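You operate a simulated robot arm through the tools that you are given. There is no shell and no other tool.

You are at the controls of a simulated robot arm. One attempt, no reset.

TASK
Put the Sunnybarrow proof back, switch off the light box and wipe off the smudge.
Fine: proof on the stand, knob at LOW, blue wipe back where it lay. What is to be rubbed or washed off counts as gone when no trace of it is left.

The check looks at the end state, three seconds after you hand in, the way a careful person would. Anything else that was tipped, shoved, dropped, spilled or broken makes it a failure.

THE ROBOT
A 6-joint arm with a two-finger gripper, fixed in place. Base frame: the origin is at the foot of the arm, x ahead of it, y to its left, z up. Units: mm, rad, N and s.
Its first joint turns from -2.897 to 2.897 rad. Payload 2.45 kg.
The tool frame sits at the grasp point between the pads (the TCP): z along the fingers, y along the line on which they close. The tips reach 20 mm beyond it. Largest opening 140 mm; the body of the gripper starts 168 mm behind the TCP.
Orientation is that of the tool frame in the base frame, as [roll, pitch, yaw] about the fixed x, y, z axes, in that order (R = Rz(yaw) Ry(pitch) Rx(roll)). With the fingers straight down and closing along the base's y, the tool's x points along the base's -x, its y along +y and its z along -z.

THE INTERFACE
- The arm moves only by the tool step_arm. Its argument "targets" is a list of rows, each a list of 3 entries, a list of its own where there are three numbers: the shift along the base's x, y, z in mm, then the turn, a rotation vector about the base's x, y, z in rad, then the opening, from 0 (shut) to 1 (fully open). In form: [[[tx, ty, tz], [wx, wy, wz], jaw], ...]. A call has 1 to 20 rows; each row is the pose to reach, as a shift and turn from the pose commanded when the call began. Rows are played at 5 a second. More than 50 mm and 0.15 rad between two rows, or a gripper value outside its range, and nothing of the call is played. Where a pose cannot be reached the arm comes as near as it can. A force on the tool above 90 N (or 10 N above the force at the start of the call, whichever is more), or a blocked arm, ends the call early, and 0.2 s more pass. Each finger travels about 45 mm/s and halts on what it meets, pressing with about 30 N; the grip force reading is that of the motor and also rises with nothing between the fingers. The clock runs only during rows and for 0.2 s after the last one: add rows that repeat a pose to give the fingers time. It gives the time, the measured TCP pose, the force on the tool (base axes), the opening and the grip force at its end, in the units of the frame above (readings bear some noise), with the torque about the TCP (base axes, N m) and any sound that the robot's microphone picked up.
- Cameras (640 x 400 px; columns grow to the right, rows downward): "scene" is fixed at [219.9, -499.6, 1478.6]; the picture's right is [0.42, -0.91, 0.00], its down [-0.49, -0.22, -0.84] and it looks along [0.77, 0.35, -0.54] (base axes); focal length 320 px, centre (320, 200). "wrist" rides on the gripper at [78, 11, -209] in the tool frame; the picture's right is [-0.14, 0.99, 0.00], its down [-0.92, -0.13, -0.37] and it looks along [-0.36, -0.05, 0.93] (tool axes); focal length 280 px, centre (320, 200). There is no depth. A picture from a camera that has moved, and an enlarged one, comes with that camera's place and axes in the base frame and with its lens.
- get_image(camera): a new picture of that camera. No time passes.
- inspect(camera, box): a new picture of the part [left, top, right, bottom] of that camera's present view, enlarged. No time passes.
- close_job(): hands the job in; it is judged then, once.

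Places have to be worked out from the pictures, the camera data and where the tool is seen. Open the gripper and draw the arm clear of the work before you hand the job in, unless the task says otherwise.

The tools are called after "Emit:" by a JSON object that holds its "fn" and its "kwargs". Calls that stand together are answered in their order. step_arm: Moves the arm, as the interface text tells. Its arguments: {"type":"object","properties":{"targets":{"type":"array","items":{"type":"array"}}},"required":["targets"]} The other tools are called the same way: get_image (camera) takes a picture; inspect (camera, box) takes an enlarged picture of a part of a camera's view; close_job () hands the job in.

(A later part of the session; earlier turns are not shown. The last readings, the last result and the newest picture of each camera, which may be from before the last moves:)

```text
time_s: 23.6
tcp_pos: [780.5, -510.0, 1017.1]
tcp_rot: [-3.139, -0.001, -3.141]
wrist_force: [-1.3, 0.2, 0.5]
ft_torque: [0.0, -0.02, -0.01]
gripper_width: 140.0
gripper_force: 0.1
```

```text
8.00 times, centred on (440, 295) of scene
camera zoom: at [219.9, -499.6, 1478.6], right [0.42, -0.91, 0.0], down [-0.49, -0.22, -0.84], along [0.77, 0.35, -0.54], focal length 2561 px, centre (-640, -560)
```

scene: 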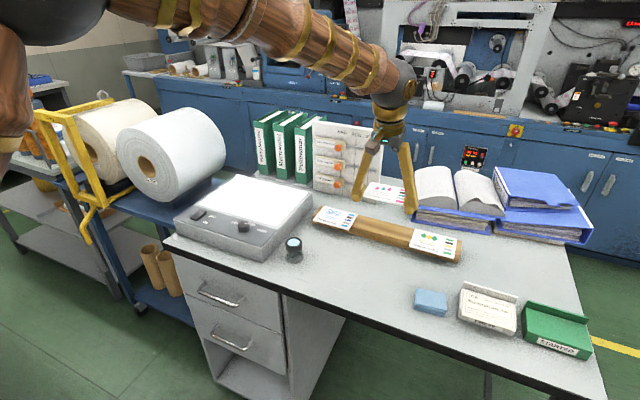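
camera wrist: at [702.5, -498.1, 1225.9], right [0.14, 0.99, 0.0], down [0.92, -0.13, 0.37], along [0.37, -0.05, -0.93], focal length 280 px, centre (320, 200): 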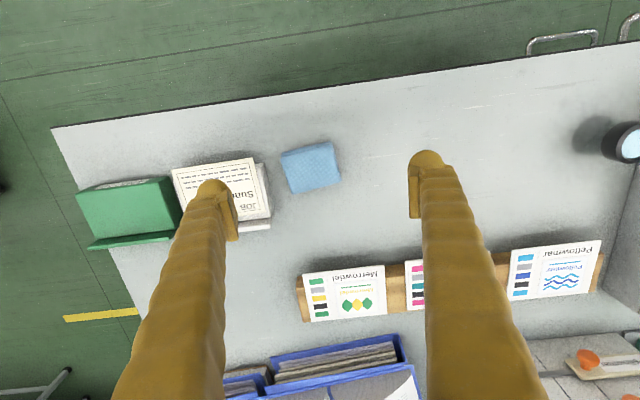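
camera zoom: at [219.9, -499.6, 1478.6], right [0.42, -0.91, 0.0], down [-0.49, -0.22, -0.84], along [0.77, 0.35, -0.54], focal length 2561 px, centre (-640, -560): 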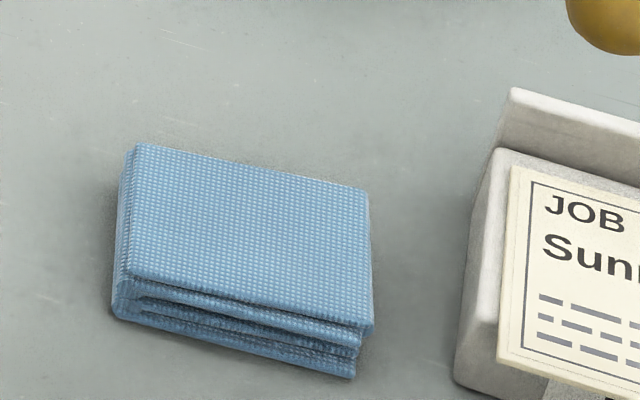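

The proof sits properly in line. The wipe is about 66×57 mm, centred near (796.5, −522.5) with a yaw of roughly 2.5°. I'll turn the tool to close along x, away from the job tray, and come down above it.

Emit:
{"fn": "step_arm", "kwargs": {"targets": [[[2, -1, 0], [0, 0, 0.135], 1], [[4, -2, 0], [0, 0, 0.27], 0.9], [[6, -3, 0], [0, 0, 0.405], 0.8], [[8, -4, 0], [0, 0, 0.54], 0.72], [[10, -5, 0], [0, 0, 0.675], 0.72], [[12, -6, 0], [0, 0, 0.81], 0.72], [[14, -8, 0], [0, 0, 0.945], 0.72], [[16, -10, -10], [0, 0, 1.08], 0.72], [[16, -11, -30], [0, 0, 1.215], 0.72], [[16, -12, -50], [0, 0, 1.35], 0.72], [[16, -12.5, -70], [0, 0, 1.485], 0.72], [[16, -12.5, -80], [0, 0, 1.611], 0.72], [[16, -12.5, -80], [0, 0, 1.611], 0.72], [[16, -12.5, -80], [0, 0, 1.611], 0.72]]}}

Emit:
{"fn": "get_image", "kwargs": {"camera": "wrist"}}

Emit:
{"fn": "inspect", "kwargs": {"camera": "scene", "box": [390, 240, 490, 320]}}

```text
time_s: 26.6
tcp_pos: [795.4, -522.6, 936.3]
tcp_rot: [-3.138, 0.001, -1.53]
wrist_force: [0.3, 0.0, -0.7]
ft_torque: [0.03, 0.0, -0.02]
gripper_width: 100.9
gripper_force: 0.1
```

```text
taken
camera wrist: at [787.4, -600.7, 1145.5], right [-1.0, 0.1, 0.0], down [0.09, 0.92, 0.37], along [0.04, 0.37, -0.93], focal length 280 px, centre (320, 200)
```

wrist: 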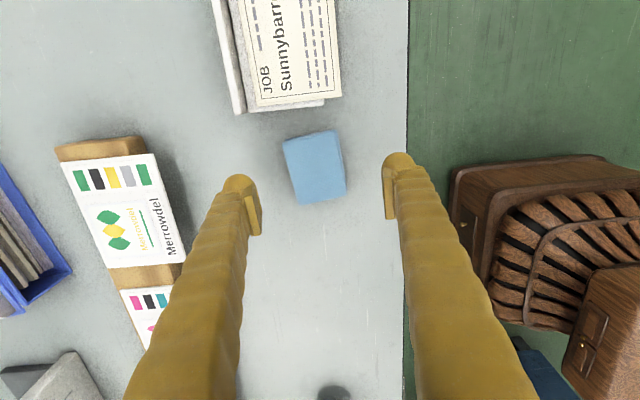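

```text
5.00 times, centred on (440, 280) of scene
camera zoom: at [219.9, -499.6, 1478.6], right [0.42, -0.91, 0.0], down [-0.49, -0.22, -0.84], along [0.77, 0.35, -0.54], focal length 1601 px, centre (-280, -200)
```

zoom: 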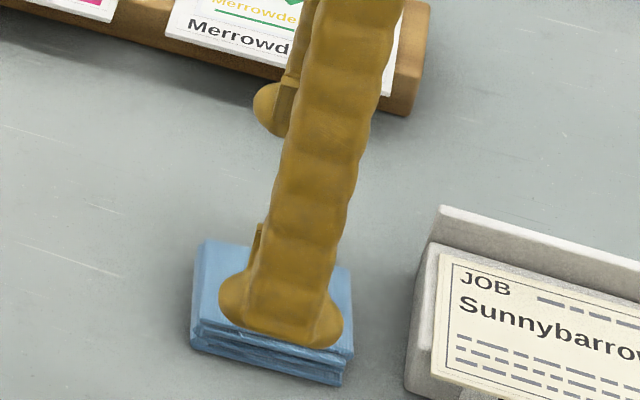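

The jaws straddle the wipe; this view suggests it may lie a little further toward −y than I thought, so I zoom in to measure.

Emit:
{"fn": "inspect", "kwargs": {"camera": "wrist", "box": [230, 110, 410, 230]}}

```text
3.33 times, centred on (320, 170) of wrist
camera zoom: at [787.4, -600.7, 1145.5], right [-1.0, 0.1, 0.0], down [0.09, 0.92, 0.37], along [0.04, 0.37, -0.93], focal length 935 px, centre (320, 300)
```

zoom: 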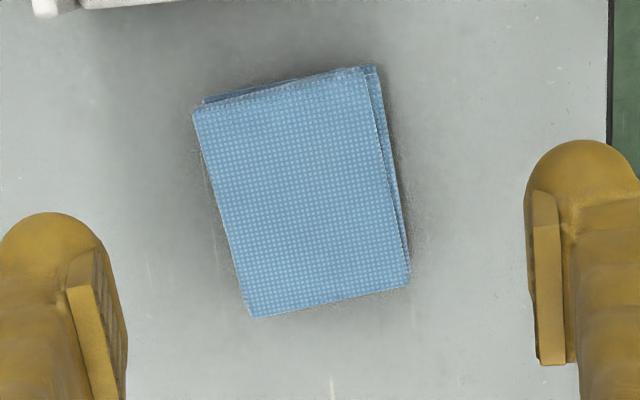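

The refined measurement puts the wipe centre at about (798, −524.5) with a yaw of about 7.6°, so I add 0.09 rad. I descend near the table, open jaws straddling it.

Emit:
{"fn": "step_arm", "kwargs": {"targets": [[[1, -1, -10], [0, 0, 0.046], 0.72], [[2, -2, -20], [0, 0, 0.092], 0.72], [[2, -2, -35], [0, 0, 0.092], 0.72], [[2, -2, -48], [0, 0, 0.092], 0.72], [[2, -2, -48], [0, 0, 0.092], 0.72]]}}

Emit:
{"fn": "inspect", "kwargs": {"camera": "wrist", "box": [230, 110, 410, 230]}}

Emit:
{"fn": "inspect", "kwargs": {"camera": "scene", "box": [390, 250, 490, 320]}}

```text
time_s: 27.8
tcp_pos: [797.4, -525.0, 889.5]
tcp_rot: [3.141, 0.002, -1.437]
wrist_force: [0.4, 0.5, -1.0]
ft_torque: [0.0, 0.01, 0.01]
gripper_width: 100.9
gripper_force: 0.2
```

```text
3.33 times, centred on (320, 170) of wrist
camera zoom: at [796.3, -602.5, 1097.8], right [-1.0, 0.01, 0.0], down [0.01, 0.93, 0.37], along [0.0, 0.37, -0.93], focal length 935 px, centre (320, 300)
```

zoom: 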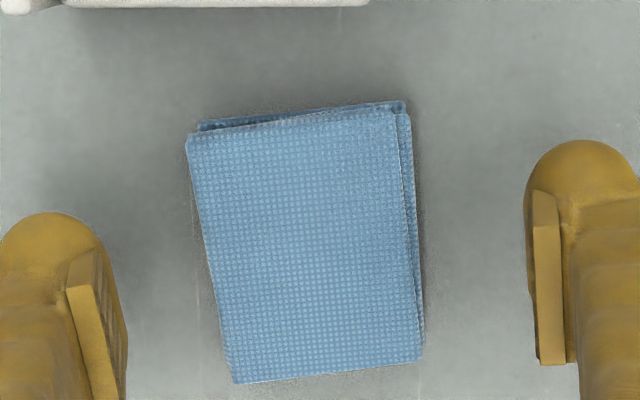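

```text
5.71 times, centred on (440, 285) of scene
camera zoom: at [219.9, -499.6, 1478.6], right [0.42, -0.91, 0.0], down [-0.49, -0.22, -0.84], along [0.77, 0.35, -0.54], focal length 1829 px, centre (-366, -286)
```

zoom: 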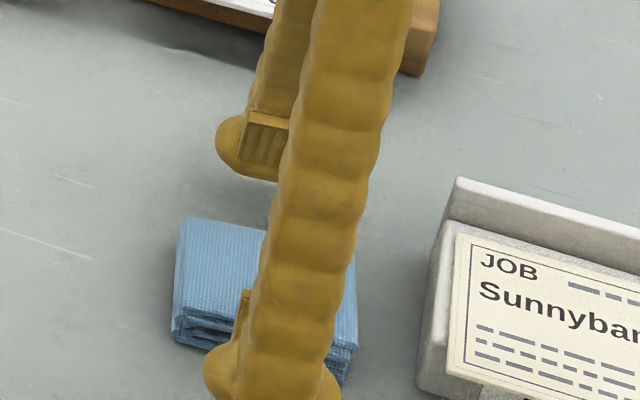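

Aligned now: wipe centre ≈(798.8, −524.9) against TCP (797.4, −525). I lower carefully to find the table with the fingertips.

Emit:
{"fn": "step_arm", "kwargs": {"targets": [[[1, 0, -3], [0, 0, 0], 0.72], [[1, 0, -6], [0, 0, 0], 0.72], [[1, 0, -8], [0, 0, 0], 0.72], [[1, 0, -9], [0, 0, 0], 0.72], [[1, 0, -9], [0, 0, 0], 0.72]]}}

Emit:
{"fn": "inspect", "kwargs": {"camera": "scene", "box": [390, 250, 490, 320]}}

```text
time_s: 29.0
tcp_pos: [797.9, -524.4, 880.5]
tcp_rot: [-3.139, 0.003, -1.438]
wrist_force: [0.3, -0.4, -0.9]
ft_torque: [0.01, -0.02, -0.02]
gripper_width: 100.6
gripper_force: 0.0
```

```text
5.71 times, centred on (440, 285) of scene
camera zoom: at [219.9, -499.6, 1478.6], right [0.42, -0.91, 0.0], down [-0.49, -0.22, -0.84], along [0.77, 0.35, -0.54], focal length 1829 px, centre (-366, -286)
```

zoom: 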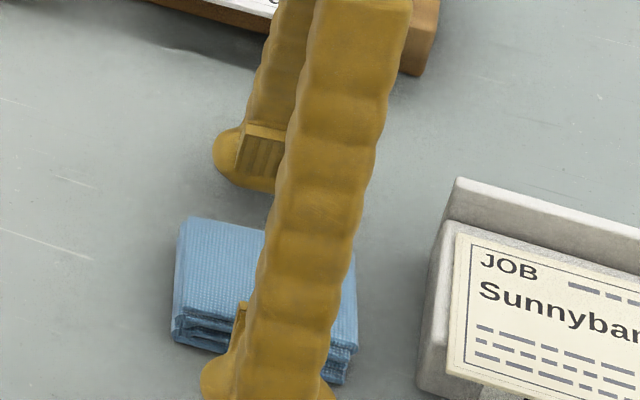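

No contact at tip z≈860. I creep down further, 1 mm per row.

Emit:
{"fn": "step_arm", "kwargs": {"targets": [[[0, 0, -1], [0, 0, 0], 0.72], [[0, 0, -2], [0, 0, 0], 0.72], [[0, 0, -3], [0, 0, 0], 0.72], [[0, 0, -3], [0, 0, 0], 0.72]]}}

```text
time_s: 30.0
tcp_pos: [798.4, -524.6, 876.9]
tcp_rot: [-3.139, 0.0, -1.437]
wrist_force: [0.2, -0.1, -0.2]
ft_torque: [-0.03, -0.03, 0.01]
gripper_width: 100.7
gripper_force: 0.1
```

Emit:
{"fn": "step_arm", "kwargs": {"targets": [[[0, 0, -1], [0, 0, 0], 0.72], [[0, 0, -2], [0, 0, 0], 0.72], [[0, 0, -2], [0, 0, 0], 0.72]]}}

Emit:
{"fn": "inspect", "kwargs": {"camera": "scene", "box": [410, 260, 470, 320]}}

```text
time_s: 30.8
tcp_pos: [798.6, -524.2, 875.7]
tcp_rot: [-3.139, 0.001, -1.438]
wrist_force: [-0.7, -0.7, 0.5]
ft_torque: [0.02, 0.01, 0.0]
gripper_width: 101.0
gripper_force: 0.0
```

```text
6.67 times, centred on (440, 290) of scene
camera zoom: at [219.9, -499.6, 1478.6], right [0.42, -0.91, 0.0], down [-0.49, -0.22, -0.84], along [0.77, 0.35, -0.54], focal length 2134 px, centre (-480, -400)
```

zoom: 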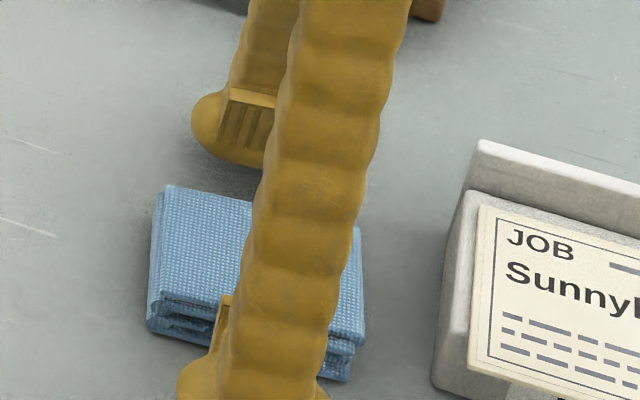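

Still free at tip z≈856. I continue creeping to find the surface.

Emit:
{"fn": "step_arm", "kwargs": {"targets": [[[0, 0, -1], [0, 0, 0], 0.72], [[0, 0, -2], [0, 0, 0], 0.72], [[0, 0, -2], [0, 0, 0], 0.72]]}}

```text
time_s: 31.6
tcp_pos: [797.2, -523.9, 874.5]
tcp_rot: [-3.141, 0.002, -1.438]
wrist_force: [-0.6, 0.1, 0.3]
ft_torque: [0.01, -0.01, 0.02]
gripper_width: 100.8
gripper_force: 0.1
```

Emit:
{"fn": "step_arm", "kwargs": {"targets": [[[0, 0, -1], [0, 0, 0], 0.72], [[0, 0, -2], [0, 0, 0], 0.72], [[0, 0, -2], [0, 0, 0], 0.72]]}}

```text
time_s: 32.4
tcp_pos: [797.2, -524.3, 870.7]
tcp_rot: [-3.141, 0.0, -1.438]
wrist_force: [0.2, 0.1, -0.3]
ft_torque: [0.0, -0.01, 0.02]
gripper_width: 100.8
gripper_force: 0.1
```

Emit:
{"fn": "step_arm", "kwargs": {"targets": [[[0, 0, -0.7], [0, 0, 0], 0.72], [[0, 0, -1.4], [0, 0, 0], 0.72], [[0, 0, -1.4], [0, 0, 0], 0.72]]}}

```text
time_s: 33.2
tcp_pos: [798.3, -524.2, 869.0]
tcp_rot: [-3.139, 0.002, -1.438]
wrist_force: [0.3, -0.6, -0.6]
ft_torque: [0.01, 0.01, 0.02]
gripper_width: 100.6
gripper_force: 0.1
```

Emit:
{"fn": "step_arm", "kwargs": {"targets": [[[0, 0, -0.7], [0, 0, 0], 0.72], [[0, 0, -1.4], [0, 0, 0], 0.72], [[0, 0, -1.4], [0, 0, 0], 0.72]]}}

Emit:
{"fn": "inspect", "kwargs": {"camera": "wrist", "box": [230, 110, 410, 230]}}

```text
time_s: 34.0
tcp_pos: [797.9, -525.6, 867.8]
tcp_rot: [-3.139, 0.002, -1.44]
wrist_force: [0.3, 0.3, -0.7]
ft_torque: [0.02, -0.05, 0.01]
gripper_width: 100.6
gripper_force: 0.1
```

```text
3.33 times, centred on (320, 170) of wrist
camera zoom: at [797.5, -603.1, 1077.5], right [-1.0, 0.01, 0.0], down [0.01, 0.93, 0.37], along [0.0, 0.37, -0.93], focal length 935 px, centre (320, 300)
```

zoom: 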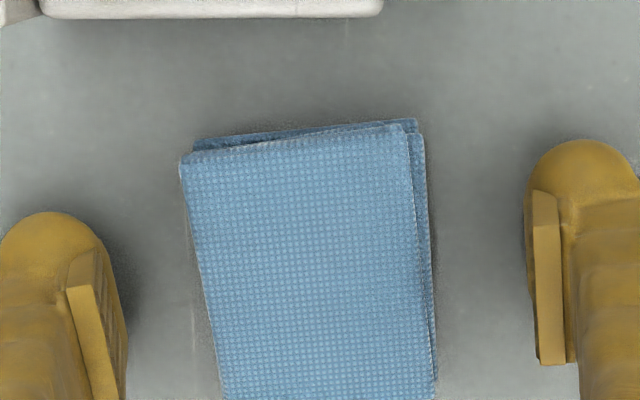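

Finger shadows are close now. A little further down.

Emit:
{"fn": "step_arm", "kwargs": {"targets": [[[0, 0, -0.7], [0, 0, 0], 0.72], [[0, 0, -1.4], [0, 0, 0], 0.72], [[0, 0, -1.4], [0, 0, 0], 0.72]]}}

```text
time_s: 34.8
tcp_pos: [799.1, -523.9, 866.8]
tcp_rot: [-3.14, 0.002, -1.438]
wrist_force: [0.2, 0.2, -0.1]
ft_torque: [0.02, -0.04, 0.02]
gripper_width: 101.0
gripper_force: 0.1
```

Emit:
{"fn": "step_arm", "kwargs": {"targets": [[[0, 0, -0.7], [0, 0, 0], 0.72], [[0, 0, -1.4], [0, 0, 0], 0.72], [[0, 0, -1.4], [0, 0, 0], 0.72]]}}

```text
time_s: 35.6
tcp_pos: [797.6, -524.0, 865.9]
tcp_rot: [-3.14, 0.003, -1.439]
wrist_force: [2.2, -1.8, 4.5]
ft_torque: [-0.08, 0.3, 0.14]
gripper_width: 100.9
gripper_force: 0.2
```

Contact at TCP z≈865.5, so the table is at z≈845. I raise 6 mm so the wipe's bottom sticks out below the tips, then close on it.

Emit:
{"fn": "step_arm", "kwargs": {"targets": [[[0, 0, 3], [0, 0, 0], 0.72], [[0, 0, 6], [0, 0, 0], 0.72], [[0, 0, 6], [0, 0, 0], 0.6], [[0, 0, 6], [0, 0, 0], 0.5], [[0, 0, 6], [0, 0, 0], 0.4], [[0, 0, 6], [0, 0, 0], 0.32], [[0, 0, 6], [0, 0, 0], 0.32], [[0, 0, 6], [0, 0, 0], 0.32]]}}

Emit:
{"fn": "inspect", "kwargs": {"camera": "wrist", "box": [230, 110, 410, 230]}}

Emit:
{"fn": "inspect", "kwargs": {"camera": "scene", "box": [410, 260, 470, 320]}}

```text
time_s: 37.4
tcp_pos: [797.8, -524.5, 873.0]
tcp_rot: [-3.141, 0.002, -1.439]
wrist_force: [-0.3, -0.5, 1.5]
ft_torque: [0.01, 0.0, -0.02]
gripper_width: 56.2
gripper_force: 30.1
```

```text
3.33 times, centred on (320, 170) of wrist
camera zoom: at [797.2, -602.6, 1081.4], right [-1.0, 0.01, 0.0], down [0.01, 0.93, 0.37], along [0.0, 0.37, -0.93], focal length 935 px, centre (320, 300)
```

zoom: 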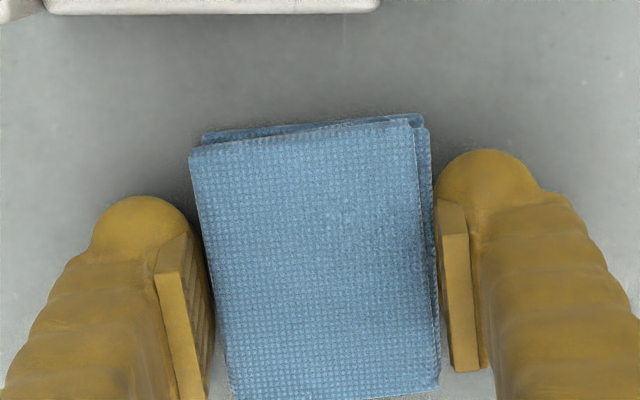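

```text
6.67 times, centred on (440, 290) of scene
camera zoom: at [219.9, -499.6, 1478.6], right [0.42, -0.91, 0.0], down [-0.49, -0.22, -0.84], along [0.77, 0.35, -0.54], focal length 2134 px, centre (-480, -400)
```

zoom: 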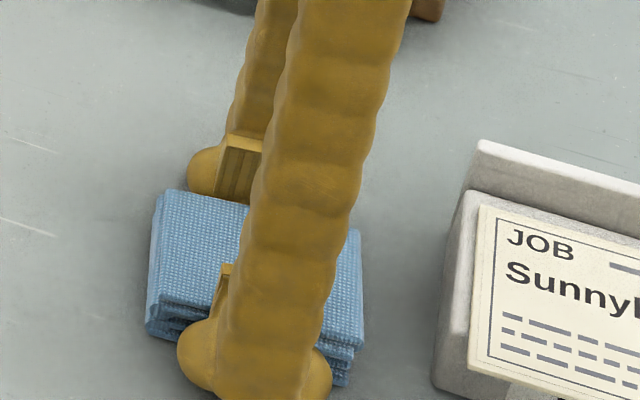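

The wipe is held at 56 mm with 30 N. I lift it and carry it at height towards the light box, stopping short of the smudge.

Emit:
{"fn": "step_arm", "kwargs": {"targets": [[[0, 0, 10], [0, 0, 0], 0.32], [[0, 0, 30], [0, 0, 0], 0.32], [[0, 0, 70], [0, 0, 0], 0.32], [[0, 0, 110], [0, 0, 0], 0.32], [[0, 0, 140], [0, 0, 0], 0.32], [[10, 40, 140], [0, 0, 0], 0.32], [[20, 85, 140], [0, 0, 0], 0.32], [[30, 130, 140], [0, 0, 0], 0.32], [[40, 175, 140], [0, 0, 0], 0.32], [[50, 220, 140], [0, 0, 0], 0.32], [[60, 265, 140], [0, 0, 0], 0.32], [[70, 310, 140], [0, 0, 0], 0.32], [[80, 355, 140], [0, 0, 0], 0.32], [[90, 400, 140], [0, 0, 0], 0.32], [[100, 445, 140], [0, 0, 0], 0.32], [[100, 445, 140], [0, 0, 0], 0.32]]}}

Emit:
{"fn": "get_image", "kwargs": {"camera": "wrist"}}

Emit:
{"fn": "inspect", "kwargs": {"camera": "wrist", "box": [240, 200, 400, 400]}}

Emit:
{"fn": "inspect", "kwargs": {"camera": "scene", "box": [165, 165, 325, 265]}}

Emit:
{"fn": "get_image", "kwargs": {"camera": "scene"}}

```text
time_s: 40.8
tcp_pos: [896.3, -78.7, 1012.7]
tcp_rot: [-3.138, 0.001, -1.44]
wrist_force: [-0.5, 0.3, -1.0]
ft_torque: [0.01, 0.0, 0.0]
gripper_width: 56.2
gripper_force: 30.2
```

```text
taken
camera wrist: at [895.9, -157.0, 1221.6], right [-1.0, 0.01, 0.0], down [0.01, 0.93, 0.37], along [0.0, 0.37, -0.93], focal length 280 px, centre (320, 200)
```

wrist: 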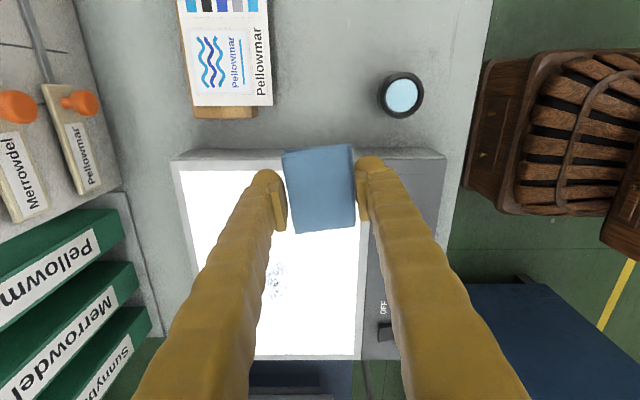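

```text
2.00 times, centred on (320, 300) of wrist
camera zoom: at [895.9, -157.0, 1221.6], right [-1.0, 0.01, 0.0], down [0.01, 0.93, 0.37], along [0.0, 0.37, -0.93], focal length 561 px, centre (320, 0)
```

zoom: 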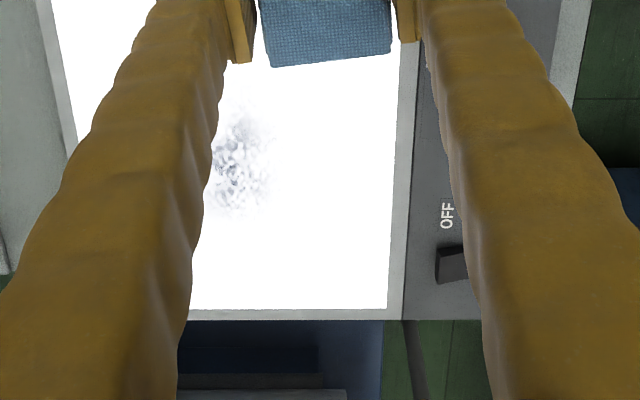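

```text
4.00 times, centred on (245, 215) of scene
camera zoom: at [219.9, -499.6, 1478.6], right [0.42, -0.91, 0.0], down [-0.49, -0.22, -0.84], along [0.77, 0.35, -0.54], focal length 1281 px, centre (620, 140)
```

zoom: 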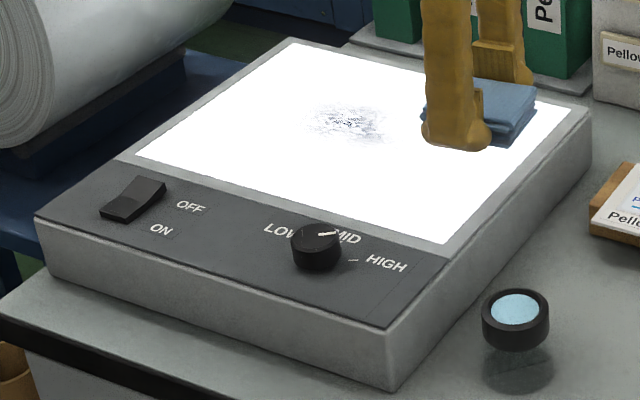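

```text
taken
```

scene: 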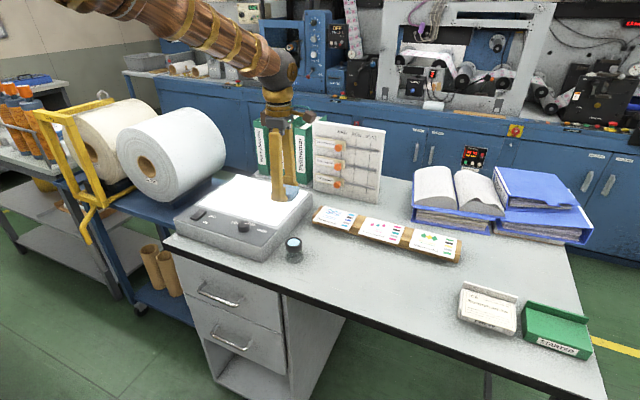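

The smudge is at about x 928–980, y 51–136, on glass at z≈902. I move over its near end and hover just above the glass.

Emit:
{"fn": "step_arm", "kwargs": {"targets": [[[15, 40, 0], [0, 0, 0], 0.32], [[30, 80, 0], [0, 0, 0], 0.32], [[45, 120, -20], [0, 0, 0], 0.32], [[58, 150, -50], [0, 0, 0], 0.32], [[58, 150, -72], [0, 0, 0], 0.32], [[58, 150, -72], [0, 0, 0], 0.32]]}}

Emit:
{"fn": "get_image", "kwargs": {"camera": "wrist"}}

Emit:
{"fn": "inspect", "kwargs": {"camera": "scene", "box": [165, 155, 325, 255]}}

```text
time_s: 42.2
tcp_pos: [957.1, 72.1, 937.9]
tcp_rot: [-3.14, 0.0, -1.438]
wrist_force: [-0.4, 0.6, -0.7]
ft_torque: [0.01, -0.02, -0.03]
gripper_width: 56.6
gripper_force: 30.0
```

```text
taken
camera wrist: at [956.6, -6.3, 1147.2], right [-1.0, 0.01, 0.0], down [0.01, 0.93, 0.37], along [0.0, 0.37, -0.93], focal length 280 px, centre (320, 200)
```

wrist: 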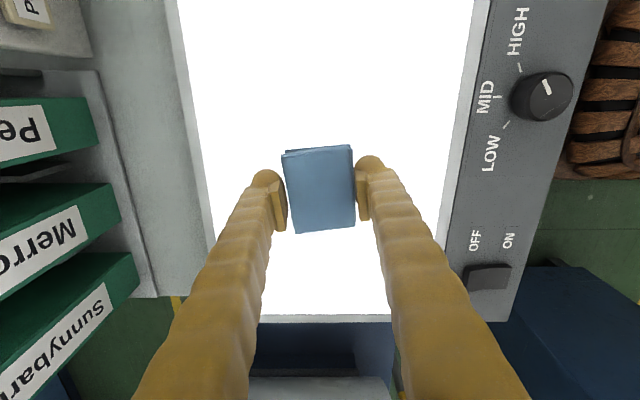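

```text
4.00 times, centred on (245, 205) of scene
camera zoom: at [219.9, -499.6, 1478.6], right [0.42, -0.91, 0.0], down [-0.49, -0.22, -0.84], along [0.77, 0.35, -0.54], focal length 1281 px, centre (620, 180)
```

zoom: 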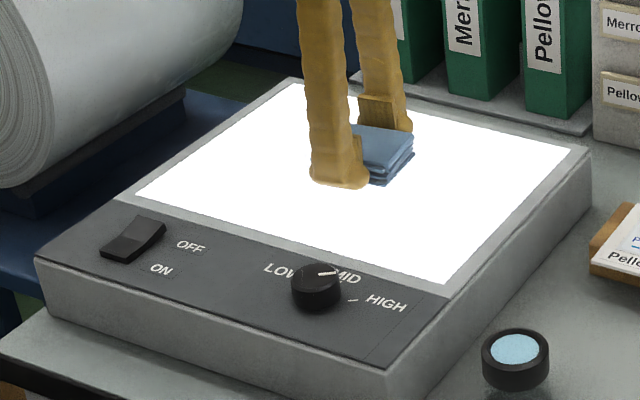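

The wipe hovers over the smudge, well inside the glass. I creep down until it presses lightly.

Emit:
{"fn": "step_arm", "kwargs": {"targets": [[[0, 0, -3], [0, 0, 0], 0.32], [[0, 0, -6], [0, 0, 0], 0.32], [[0, 0, -8], [0, 0, 0], 0.32], [[0, 0, -9], [0, 0, 0], 0.32], [[0, 0, -9], [0, 0, 0], 0.32]]}}

Emit:
{"fn": "inspect", "kwargs": {"camera": "wrist", "box": [440, 0, 640, 125]}}

```text
time_s: 43.4
tcp_pos: [956.8, 71.5, 931.7]
tcp_rot: [-3.138, 0.002, -1.439]
wrist_force: [-7.5, 2.2, 32.5]
ft_torque: [0.0, 0.3, 0.0]
gripper_width: 56.4
gripper_force: 29.8
```

```text
3.20 times, centred on (540, 62) of wrist
camera zoom: at [955.7, -7.7, 1141.0], right [-1.0, 0.01, 0.0], down [0.0, 0.93, 0.37], along [0.0, 0.37, -0.93], focal length 897 px, centre (-384, 640)
```

zoom: 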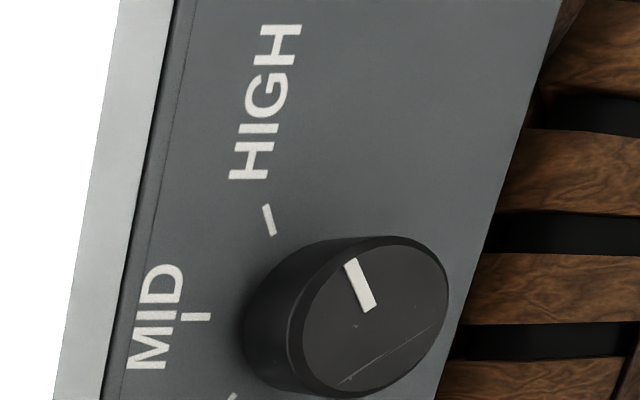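

It pressed to 32 N, more than I want. I back off 2.5 mm and read the force again.

Emit:
{"fn": "step_arm", "kwargs": {"targets": [[[0, 0, 1.5], [0, 0, 0], 0.32], [[0, 0, 2.3], [0, 0, 0], 0.32], [[0, 0, 2.3], [0, 0, 0], 0.32]]}}

```text
time_s: 44.2
tcp_pos: [956.9, 69.4, 932.3]
tcp_rot: [-3.141, -0.001, -1.439]
wrist_force: [1.7, 0.3, 3.4]
ft_torque: [0.0, -0.14, 0.03]
gripper_width: 56.1
gripper_force: 29.9
```

Light contact at 3.4 N. I press half a millimetre more and make a first wiping stroke along the smudge's length, then check the force.

Emit:
{"fn": "step_arm", "kwargs": {"targets": [[[-5, -5, -0.5], [0, 0, 0], 0.32], [[-10, -15, -0.5], [0, 0, 0], 0.32], [[-10, 0, -0.5], [0, 0, 0], 0.32], [[-10, 15, -0.5], [0, 0, 0], 0.32], [[-10, 30, -0.5], [0, 0, 0], 0.32], [[-10, 45, -0.5], [0, 0, 0], 0.32], [[-10, 65, -0.5], [0, 0, 0], 0.32], [[-10, 65, -0.5], [0, 0, 0], 0.32]]}}

Emit:
{"fn": "inspect", "kwargs": {"camera": "scene", "box": [165, 155, 325, 255]}}

```text
time_s: 46.0
tcp_pos: [946.2, 134.6, 930.9]
tcp_rot: [-3.14, 0.002, -1.437]
wrist_force: [-2.5, -0.9, 10.7]
ft_torque: [-0.04, 0.09, 0.0]
gripper_width: 56.3
gripper_force: 29.4
```

```text
4.00 times, centred on (245, 205) of scene
camera zoom: at [219.9, -499.6, 1478.6], right [0.42, -0.91, 0.0], down [-0.49, -0.22, -0.84], along [0.77, 0.35, -0.54], focal length 1281 px, centre (620, 180)
```

zoom: 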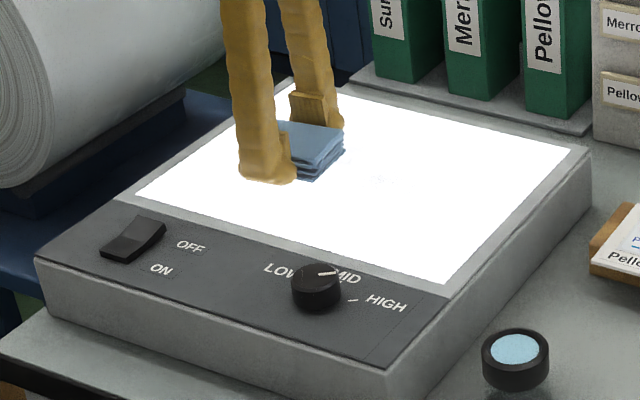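

Force is 10.7 N and most of the smudge is gone, with a faint remnant at the far side. I do more passes at larger x and back through the middle.

Emit:
{"fn": "step_arm", "kwargs": {"targets": [[[10, 0, 0], [0, 0, 0], 0.32], [[22, 0, 0], [0, 0, 0], 0.32], [[22, -15, 0], [0, 0, 0], 0.32], [[22, -30, 0], [0, 0, 0], 0.32], [[22, -45, 0], [0, 0, 0], 0.32], [[22, -60, 0], [0, 0, 0], 0.32], [[22, -80, 0], [0, 0, 0], 0.32], [[22, -95, 0], [0, 0, 0], 0.32], [[12, -95, 0], [0, 0, 0], 0.32], [[10, -80, 0], [0, 0, 0], 0.32], [[10, -60, 0], [0, 0, 0], 0.32], [[10, -40, 0], [0, 0, 0], 0.32], [[10, -20, 0], [0, 0, 0], 0.32], [[10, 0, 0], [0, 0, 0], 0.32], [[0, 5, 0], [0, 0, 0], 0.32], [[-8, -15, 0], [0, 0, 0], 0.32], [[-8, -35, 0], [0, 0, 0], 0.32], [[-8, -55, 0], [0, 0, 0], 0.32], [[-8, -80, 0], [0, 0, 0], 0.32], [[-8, -100, 0], [0, 0, 0], 0.32]]}}

Emit:
{"fn": "inspect", "kwargs": {"camera": "scene", "box": [165, 155, 325, 255]}}

Emit:
{"fn": "inspect", "kwargs": {"camera": "wrist", "box": [200, 180, 460, 340]}}

```text
time_s: 50.2
tcp_pos: [939.1, 35.4, 932.5]
tcp_rot: [-3.141, 0.002, -1.439]
wrist_force: [-0.2, -0.3, -0.5]
ft_torque: [0.02, -0.03, -0.01]
gripper_width: 56.5
gripper_force: 29.8
```

```text
4.00 times, centred on (245, 205) of scene
camera zoom: at [219.9, -499.6, 1478.6], right [0.42, -0.91, 0.0], down [-0.49, -0.22, -0.84], along [0.77, 0.35, -0.54], focal length 1281 px, centre (620, 180)
```

zoom: 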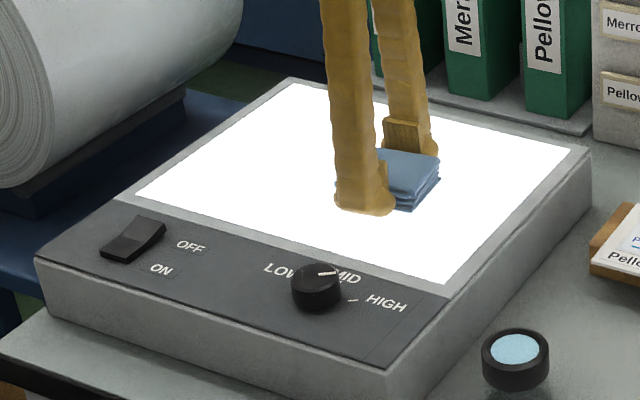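

```text
2.46 times, centred on (330, 260) of wrist
camera zoom: at [938.5, -42.1, 1142.6], right [-1.0, 0.01, 0.0], down [0.0, 0.93, 0.37], along [0.0, 0.37, -0.93], focal length 690 px, centre (295, 52)
```

zoom: 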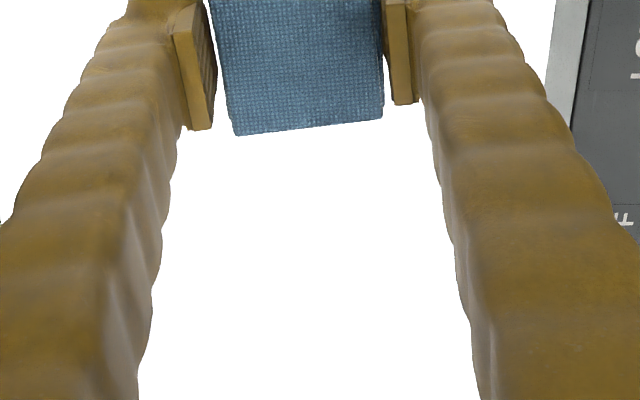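

No smudge is visible, but contact was lost at this end. To be thorough I press down again slightly and read the force before another round.

Emit:
{"fn": "step_arm", "kwargs": {"targets": [[[0, 0, -0.6], [0, 0, 0], 0.32], [[0, 0, -1], [0, 0, 0], 0.32], [[0, 0, -1], [0, 0, 0], 0.32]]}}

```text
time_s: 51.0
tcp_pos: [938.0, 35.1, 932.6]
tcp_rot: [-3.14, 0.001, -1.438]
wrist_force: [0.2, -0.6, -0.5]
ft_torque: [0.0, -0.01, 0.03]
gripper_width: 56.4
gripper_force: 30.0
```

Emit:
{"fn": "step_arm", "kwargs": {"targets": [[[0, 0, -0.6], [0, 0, 0], 0.32], [[0, 0, -1], [0, 0, 0], 0.32], [[0, 0, -1], [0, 0, 0], 0.32]]}}

```text
time_s: 51.8
tcp_pos: [937.8, 34.2, 931.9]
tcp_rot: [-3.138, 0.0, -1.438]
wrist_force: [-1.7, -1.0, 15.3]
ft_torque: [-0.02, 0.08, -0.01]
gripper_width: 56.2
gripper_force: 29.9
```

15 N contact here. I make another full round over the whole smudge area and its margins at this height.

Emit:
{"fn": "step_arm", "kwargs": {"targets": [[[0, 20, 0.3], [0, 0, 0], 0.32], [[0, 45, 0.3], [0, 0, 0], 0.32], [[0, 70, 0.3], [0, 0, 0], 0.32], [[0, 95, 0.3], [0, 0, 0], 0.32], [[14, 100, 0.3], [0, 0, 0], 0.32], [[20, 80, 0.3], [0, 0, 0], 0.32], [[20, 55, 0.3], [0, 0, 0], 0.32], [[20, 30, 0.3], [0, 0, 0], 0.32], [[20, 5, 0.3], [0, 0, 0], 0.32], [[34, 5, 0.3], [0, 0, 0], 0.32], [[34, 30, 0.3], [0, 0, 0], 0.32], [[34, 55, 0.3], [0, 0, 0], 0.32], [[34, 80, 0.3], [0, 0, 0], 0.32], [[34, 98, 0.3], [0, 0, 0], 0.32], [[20, 98, 0.3], [0, 0, 0], 0.32], [[10, 75, 0.3], [0, 0, 0], 0.32], [[10, 50, 0.3], [0, 0, 0], 0.32], [[10, 25, 0.3], [0, 0, 0], 0.32], [[10, 0, 0.3], [0, 0, 0], 0.32], [[10, 0, 0.3], [0, 0, 0], 0.32]]}}

```text
time_s: 56.0
tcp_pos: [948.1, 37.5, 932.4]
tcp_rot: [-3.141, 0.0, -1.439]
wrist_force: [1.1, 2.8, 12.7]
ft_torque: [0.0, -0.01, 0.01]
gripper_width: 56.6
gripper_force: 30.2
```

Still pressing with 12.7 N after the round. I lift off and draw back towards −y to look at the glass.

Emit:
{"fn": "step_arm", "kwargs": {"targets": [[[0, 0, 10], [0, 0, 0], 0.32], [[-5, -20, 40], [0, 0, 0], 0.32], [[-10, -60, 80], [0, 0, 0], 0.32], [[-20, -105, 80], [0, 0, 0], 0.32], [[-30, -150, 80], [0, 0, 0], 0.32], [[-30, -150, 80], [0, 0, 0], 0.32]]}}

Emit:
{"fn": "get_image", "kwargs": {"camera": "wrist"}}

Emit:
{"fn": "inspect", "kwargs": {"camera": "scene", "box": [185, 165, 295, 235]}}

Emit:
{"fn": "inspect", "kwargs": {"camera": "wrist", "box": [180, 160, 400, 360]}}

```text
refused: row 3 steps farther than a row can; nothing moved
```

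```text
taken
camera wrist: at [947.1, -41.4, 1140.7], right [-1.0, 0.01, 0.0], down [0.0, 0.93, 0.37], along [0.0, 0.37, -0.93], focal length 280 px, centre (320, 200)
```

wrist: 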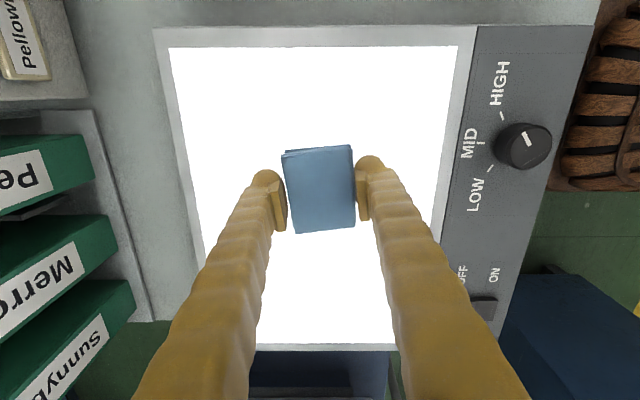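

```text
5.71 times, centred on (240, 200) of scene
camera zoom: at [219.9, -499.6, 1478.6], right [0.42, -0.91, 0.0], down [-0.49, -0.22, -0.84], along [0.77, 0.35, -0.54], focal length 1829 px, centre (777, 200)
```

zoom: 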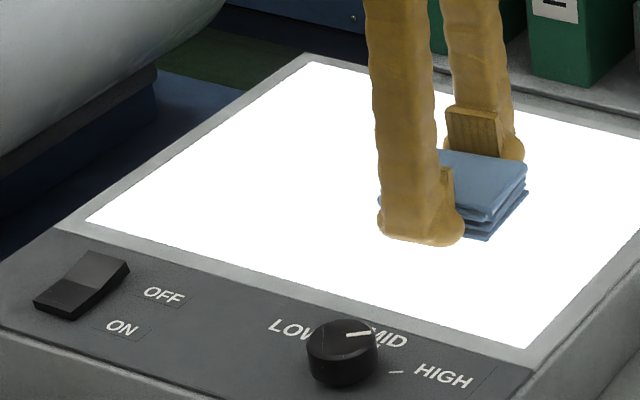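

```text
2.00 times, centred on (290, 260) of wrist
camera zoom: at [947.1, -41.4, 1140.7], right [-1.0, 0.01, 0.0], down [0.0, 0.93, 0.37], along [0.0, 0.37, -0.93], focal length 561 px, centre (380, 80)
```

zoom: 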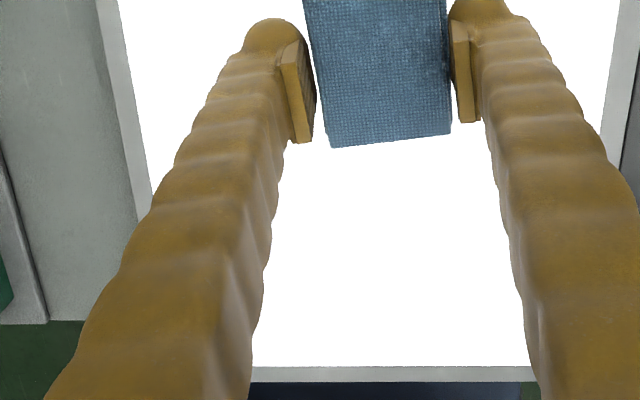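

The last lift was refused for too large a step. The visible glass is clean; I redo the lift with smaller steps and draw back to see the rest.

Emit:
{"fn": "step_arm", "kwargs": {"targets": [[[0, 0, 10], [0, 0, 0], 0.32], [[0, 0, 40], [0, 0, 0], 0.32], [[-5, -20, 75], [0, 0, 0], 0.32], [[-10, -60, 80], [0, 0, 0], 0.32], [[-20, -105, 80], [0, 0, 0], 0.32], [[-30, -150, 80], [0, 0, 0], 0.32], [[-30, -150, 80], [0, 0, 0], 0.32]]}}

Emit:
{"fn": "get_image", "kwargs": {"camera": "wrist"}}

Emit:
{"fn": "inspect", "kwargs": {"camera": "scene", "box": [185, 165, 295, 235]}}

Emit:
{"fn": "inspect", "kwargs": {"camera": "wrist", "box": [180, 160, 400, 360]}}

```text
time_s: 57.6
tcp_pos: [918.2, -117.7, 1013.3]
tcp_rot: [-3.14, 0.001, -1.441]
wrist_force: [-0.2, -0.5, 0.1]
ft_torque: [0.02, 0.0, 0.05]
gripper_width: 56.4
gripper_force: 29.6
```

```text
taken
camera wrist: at [918.2, -194.8, 1222.1], right [-1.0, 0.01, 0.0], down [0.0, 0.93, 0.37], along [0.0, 0.37, -0.93], focal length 280 px, centre (320, 200)
```

wrist: 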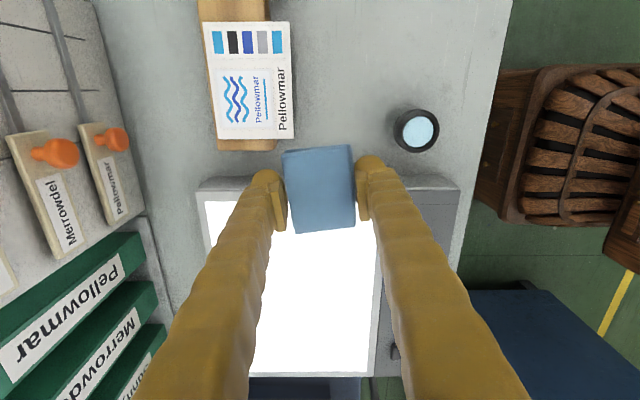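

```text
5.71 times, centred on (240, 200) of scene
camera zoom: at [219.9, -499.6, 1478.6], right [0.42, -0.91, 0.0], down [-0.49, -0.22, -0.84], along [0.77, 0.35, -0.54], focal length 1829 px, centre (777, 200)
```

zoom: 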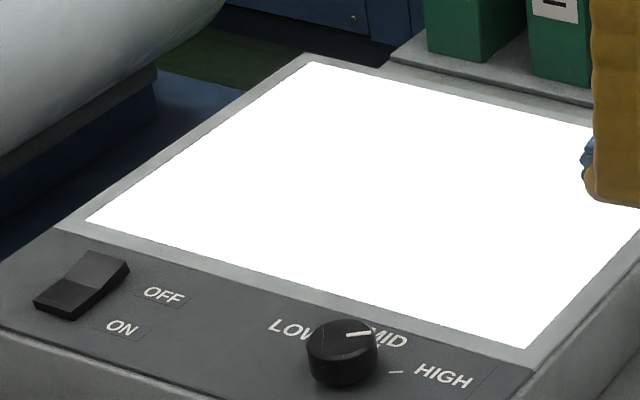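

```text
2.00 times, centred on (290, 260) of wrist
camera zoom: at [918.2, -194.8, 1222.1], right [-1.0, 0.01, 0.0], down [0.0, 0.93, 0.37], along [0.0, 0.37, -0.93], focal length 561 px, centre (380, 80)
```

zoom: 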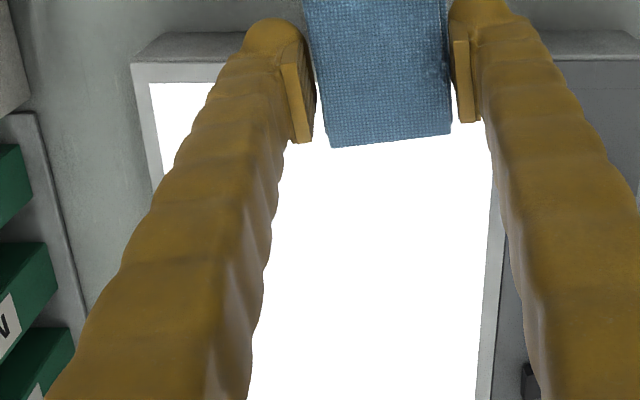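

The glass is clean. I carry the wipe back along the same route to above its original spot.

Emit:
{"fn": "step_arm", "kwargs": {"targets": [[[-12, -41, 0], [0, 0, 0], 0.32], [[-24, -82, 0], [0, 0, 0], 0.32], [[-36, -123, 0], [0, 0, 0], 0.32], [[-48, -164, 0], [0, 0, 0], 0.32], [[-60, -205, 0], [0, 0, 0], 0.32], [[-72, -246, 0], [0, 0, 0], 0.32], [[-84, -287, 0], [0, 0, 0], 0.32], [[-96, -328, 0], [0, 0, 0], 0.32], [[-108, -369, 0], [0, 0, 0], 0.32], [[-120, -410, 0], [0, 0, 0], 0.32], [[-120, -410, -40], [0, 0, 0], 0.32], [[-120, -410, -80], [0, 0, 0], 0.32], [[-120, -410, -115], [0, 0, 0], 0.32], [[-120, -410, -130], [0, 0, 0], 0.32], [[-120, -410, -130], [0, 0, 0], 0.32]]}}

Emit:
{"fn": "inspect", "kwargs": {"camera": "scene", "box": [410, 260, 470, 320]}}

Emit:
{"fn": "inspect", "kwargs": {"camera": "wrist", "box": [230, 110, 410, 230]}}

```text
time_s: 60.8
tcp_pos: [798.6, -525.4, 878.0]
tcp_rot: [-3.138, 0.001, -1.438]
wrist_force: [-1.0, 0.2, -0.5]
ft_torque: [-0.03, 0.04, 0.01]
gripper_width: 56.3
gripper_force: 30.3
```

```text
6.67 times, centred on (440, 290) of scene
camera zoom: at [219.9, -499.6, 1478.6], right [0.42, -0.91, 0.0], down [-0.49, -0.22, -0.84], along [0.77, 0.35, -0.54], focal length 2134 px, centre (-480, -400)
```

zoom: 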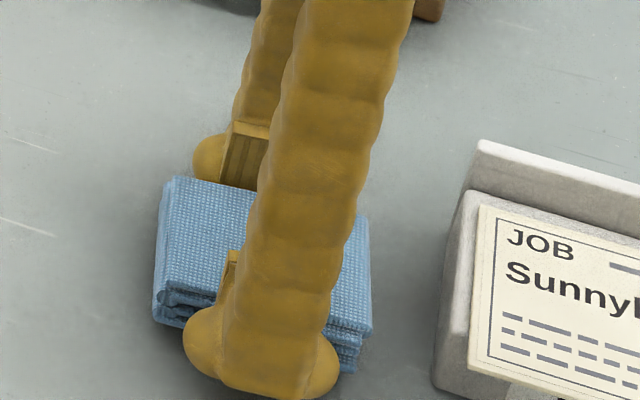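

```text
3.33 times, centred on (320, 170) of wrist
camera zoom: at [797.3, -603.5, 1088.2], right [-1.0, 0.01, 0.0], down [0.0, 0.93, 0.37], along [0.0, 0.37, -0.93], focal length 935 px, centre (320, 300)
```

zoom: 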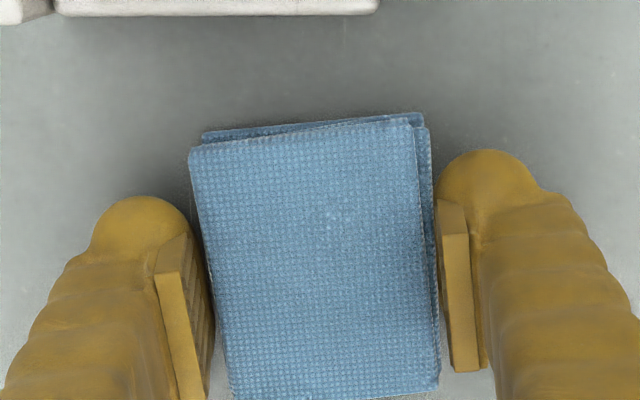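

The wipe sits in the grip as before, about 9 mm above the table. I lower and creep to contact.

Emit:
{"fn": "step_arm", "kwargs": {"targets": [[[0, 0, -3], [0, 0, 0], 0.32], [[0, 0, -6], [0, 0, 0], 0.32], [[0, 0, -8], [0, 0, 0], 0.32], [[0, 0, -8], [0, 0, 0], 0.32]]}}

Emit:
{"fn": "inspect", "kwargs": {"camera": "scene", "box": [410, 260, 470, 320]}}

```text
time_s: 61.8
tcp_pos: [798.7, -527.2, 870.7]
tcp_rot: [-3.14, 0.002, -1.436]
wrist_force: [-0.9, 0.2, 2.4]
ft_torque: [-0.02, 0.01, 0.01]
gripper_width: 56.1
gripper_force: 29.7
```

```text
6.67 times, centred on (440, 290) of scene
camera zoom: at [219.9, -499.6, 1478.6], right [0.42, -0.91, 0.0], down [-0.49, -0.22, -0.84], along [0.77, 0.35, -0.54], focal length 2134 px, centre (-480, -400)
```

zoom: 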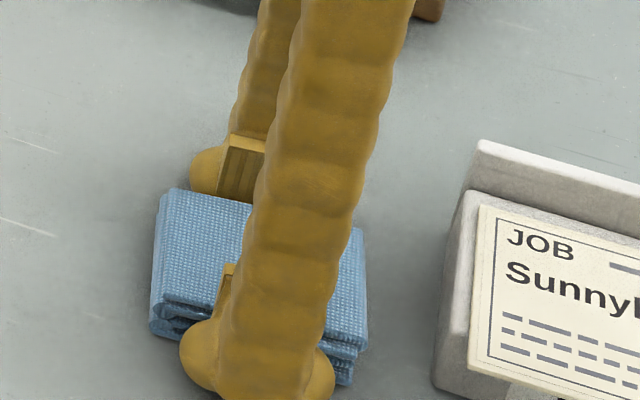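

Touching with 2.4 N, but the view shows it about 2 mm too far toward −y versus the original. I lift slightly, shift +2 mm in y, set down and release.

Emit:
{"fn": "step_arm", "kwargs": {"targets": [[[0, 0, 2], [0, 0, 0], 0.32], [[0, 2, 2], [0, 0, 0], 0.32], [[0, 2, 0], [0, 0, 0], 0.32], [[0, 2, 0], [0, 0, 0], 0.32]]}}

Emit:
{"fn": "inspect", "kwargs": {"camera": "scene", "box": [410, 260, 470, 320]}}

```text
time_s: 62.8
tcp_pos: [798.2, -522.8, 871.4]
tcp_rot: [-3.14, 0.002, -1.438]
wrist_force: [-0.3, -0.8, -0.2]
ft_torque: [-0.04, -0.01, -0.01]
gripper_width: 56.3
gripper_force: 30.2
```

```text
6.67 times, centred on (440, 290) of scene
camera zoom: at [219.9, -499.6, 1478.6], right [0.42, -0.91, 0.0], down [-0.49, -0.22, -0.84], along [0.77, 0.35, -0.54], focal length 2134 px, centre (-480, -400)
```

zoom: 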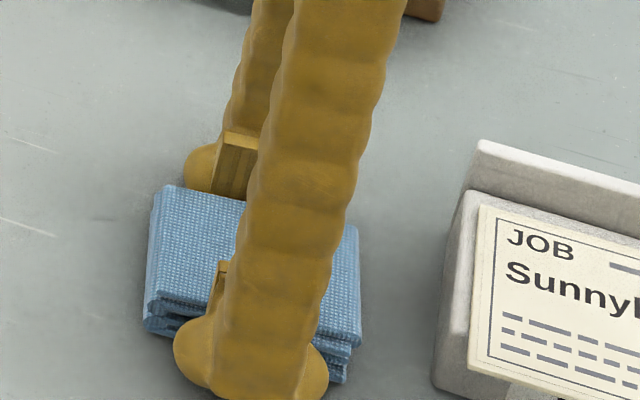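

It now matches the original view within a millimetre. I settle it the last bit, open the jaws and rise.

Emit:
{"fn": "step_arm", "kwargs": {"targets": [[[0, -0.5, -1], [0, 0, 0], 0.32], [[0, -0.5, -1], [0, 0, 0], 0.32], [[0, -0.5, -1], [0, 0, 0], 0.45], [[0, -0.5, -1], [0, 0, 0], 0.6], [[0, -0.5, -1], [0, 0, 0], 0.7], [[0, -0.5, -1], [0, 0, 0], 0.7], [[0, -0.5, 20], [0, 0, 0], 0.7], [[0, -0.5, 60], [0, 0, 0], 0.7], [[0, -0.5, 105], [0, 0, 0], 0.7], [[0, -0.5, 150], [0, 0, 0], 0.7], [[-20, 40, 150], [0, 0, 0], 0.7], [[-40, 80, 150], [0, 0, 0], 0.7], [[-40, 80, 150], [0, 0, 0], 0.7]]}}

Emit:
{"fn": "inspect", "kwargs": {"camera": "scene", "box": [400, 270, 480, 320]}}

Emit:
{"fn": "get_image", "kwargs": {"camera": "scene"}}

```text
time_s: 65.6
tcp_pos: [757.5, -442.2, 1021.9]
tcp_rot: [-3.14, 0.003, -1.439]
wrist_force: [0.4, -0.1, 0.1]
ft_torque: [0.03, 0.04, 0.01]
gripper_width: 98.2
gripper_force: 0.0
```

```text
8.00 times, centred on (440, 295) of scene
camera zoom: at [219.9, -499.6, 1478.6], right [0.42, -0.91, 0.0], down [-0.49, -0.22, -0.84], along [0.77, 0.35, -0.54], focal length 2561 px, centre (-640, -560)
```

zoom: 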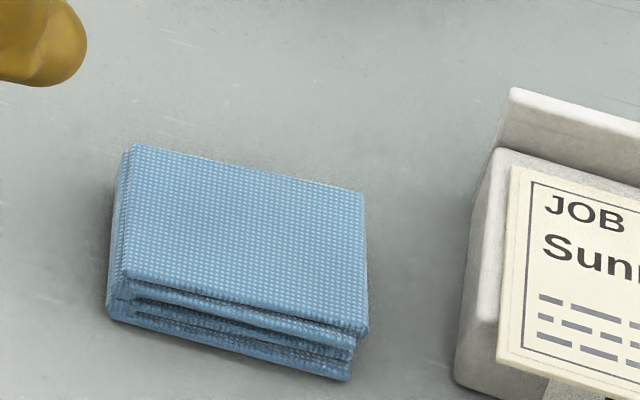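

```text
taken
```

scene: 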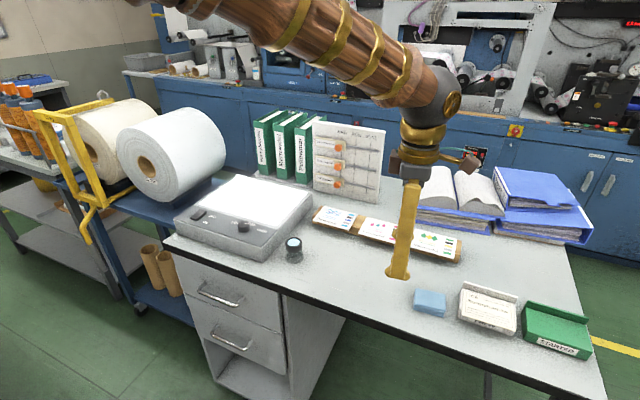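

The wipe is back within about 1–2 mm of its old place. Next is the knob at about (788, 0); I move above it while turning the tool back, leaving room for the ~+2.1 rad turn from HIGH to LOW.

Emit:
{"fn": "step_arm", "kwargs": {"targets": [[[0, 28, 0], [0, 0, -0.131], 0.7], [[0, 56, 0], [0, 0, -0.262], 0.7], [[0, 84, 0], [0, 0, -0.393], 0.7], [[0, 112, 0], [0, 0, -0.524], 0.7], [[0, 140, 0], [0, 0, -0.654], 0.7], [[0, 168, 0], [0, 0, -0.785], 0.7], [[0, 196, 0], [0, 0, -0.916], 0.7], [[0, 224, 0], [0, 0, -1.047], 0.7], [[0, 252, 0], [0, 0, -1.178], 0.7], [[0, 280, 0], [0, 0, -1.309], 0.7], [[0, 308, 0], [0, 0, -1.44], 0.7], [[5, 336, 0], [0, 0, -1.571], 0.7], [[10, 364, 0], [0, 0, -1.702], 0.7], [[15, 392, 0], [0, 0, -1.83], 0.7], [[20, 420, 0], [0, 0, -1.97], 0.7], [[30, 442, -10], [0, 0, -2.1], 0.7], [[30, 442, -10], [0, 0, -2.1], 0.7]]}}

Emit:
{"fn": "get_image", "kwargs": {"camera": "wrist"}}

Emit:
{"fn": "inspect", "kwargs": {"camera": "wrist", "box": [230, 90, 410, 210]}}

Emit:
{"fn": "inspect", "kwargs": {"camera": "scene", "box": [180, 180, 300, 260]}}

```text
time_s: 69.2
tcp_pos: [787.4, 0.2, 1013.0]
tcp_rot: [-3.14, 0.001, 2.743]
wrist_force: [0.5, -0.9, -0.6]
ft_torque: [0.0, -0.01, 0.0]
gripper_width: 98.0
gripper_force: 0.1
```

```text
taken
camera wrist: at [719.5, 42.0, 1221.2], right [0.51, 0.86, 0.0], down [0.8, -0.47, 0.37], along [0.32, -0.19, -0.93], focal length 280 px, centre (320, 200)
```

wrist: 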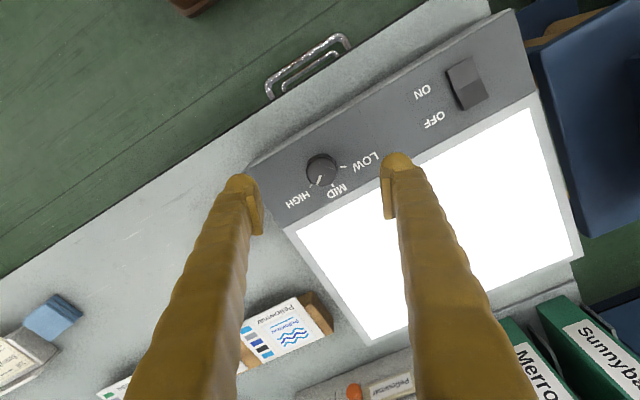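

```text
3.33 times, centred on (320, 150) of wrist
camera zoom: at [719.5, 42.0, 1221.2], right [0.51, 0.86, 0.0], down [0.8, -0.47, 0.37], along [0.32, -0.19, -0.93], focal length 935 px, centre (320, 367)
```

zoom: 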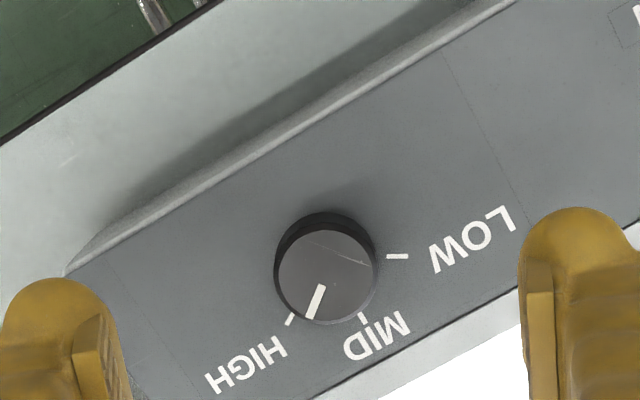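

```text
5.00 times, centred on (240, 220) of scene
camera zoom: at [219.9, -499.6, 1478.6], right [0.42, -0.91, 0.0], down [-0.49, -0.22, -0.84], along [0.77, 0.35, -0.54], focal length 1601 px, centre (720, 100)
```

zoom: 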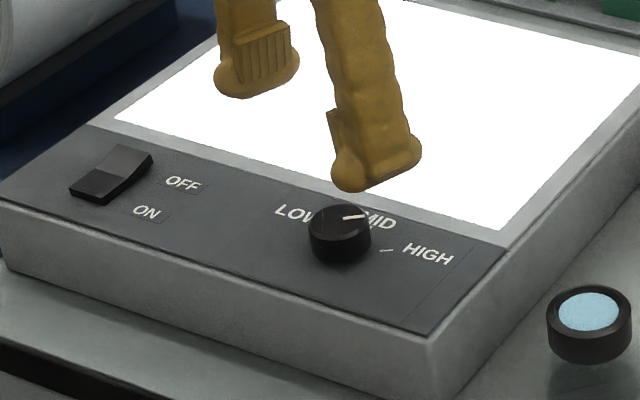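

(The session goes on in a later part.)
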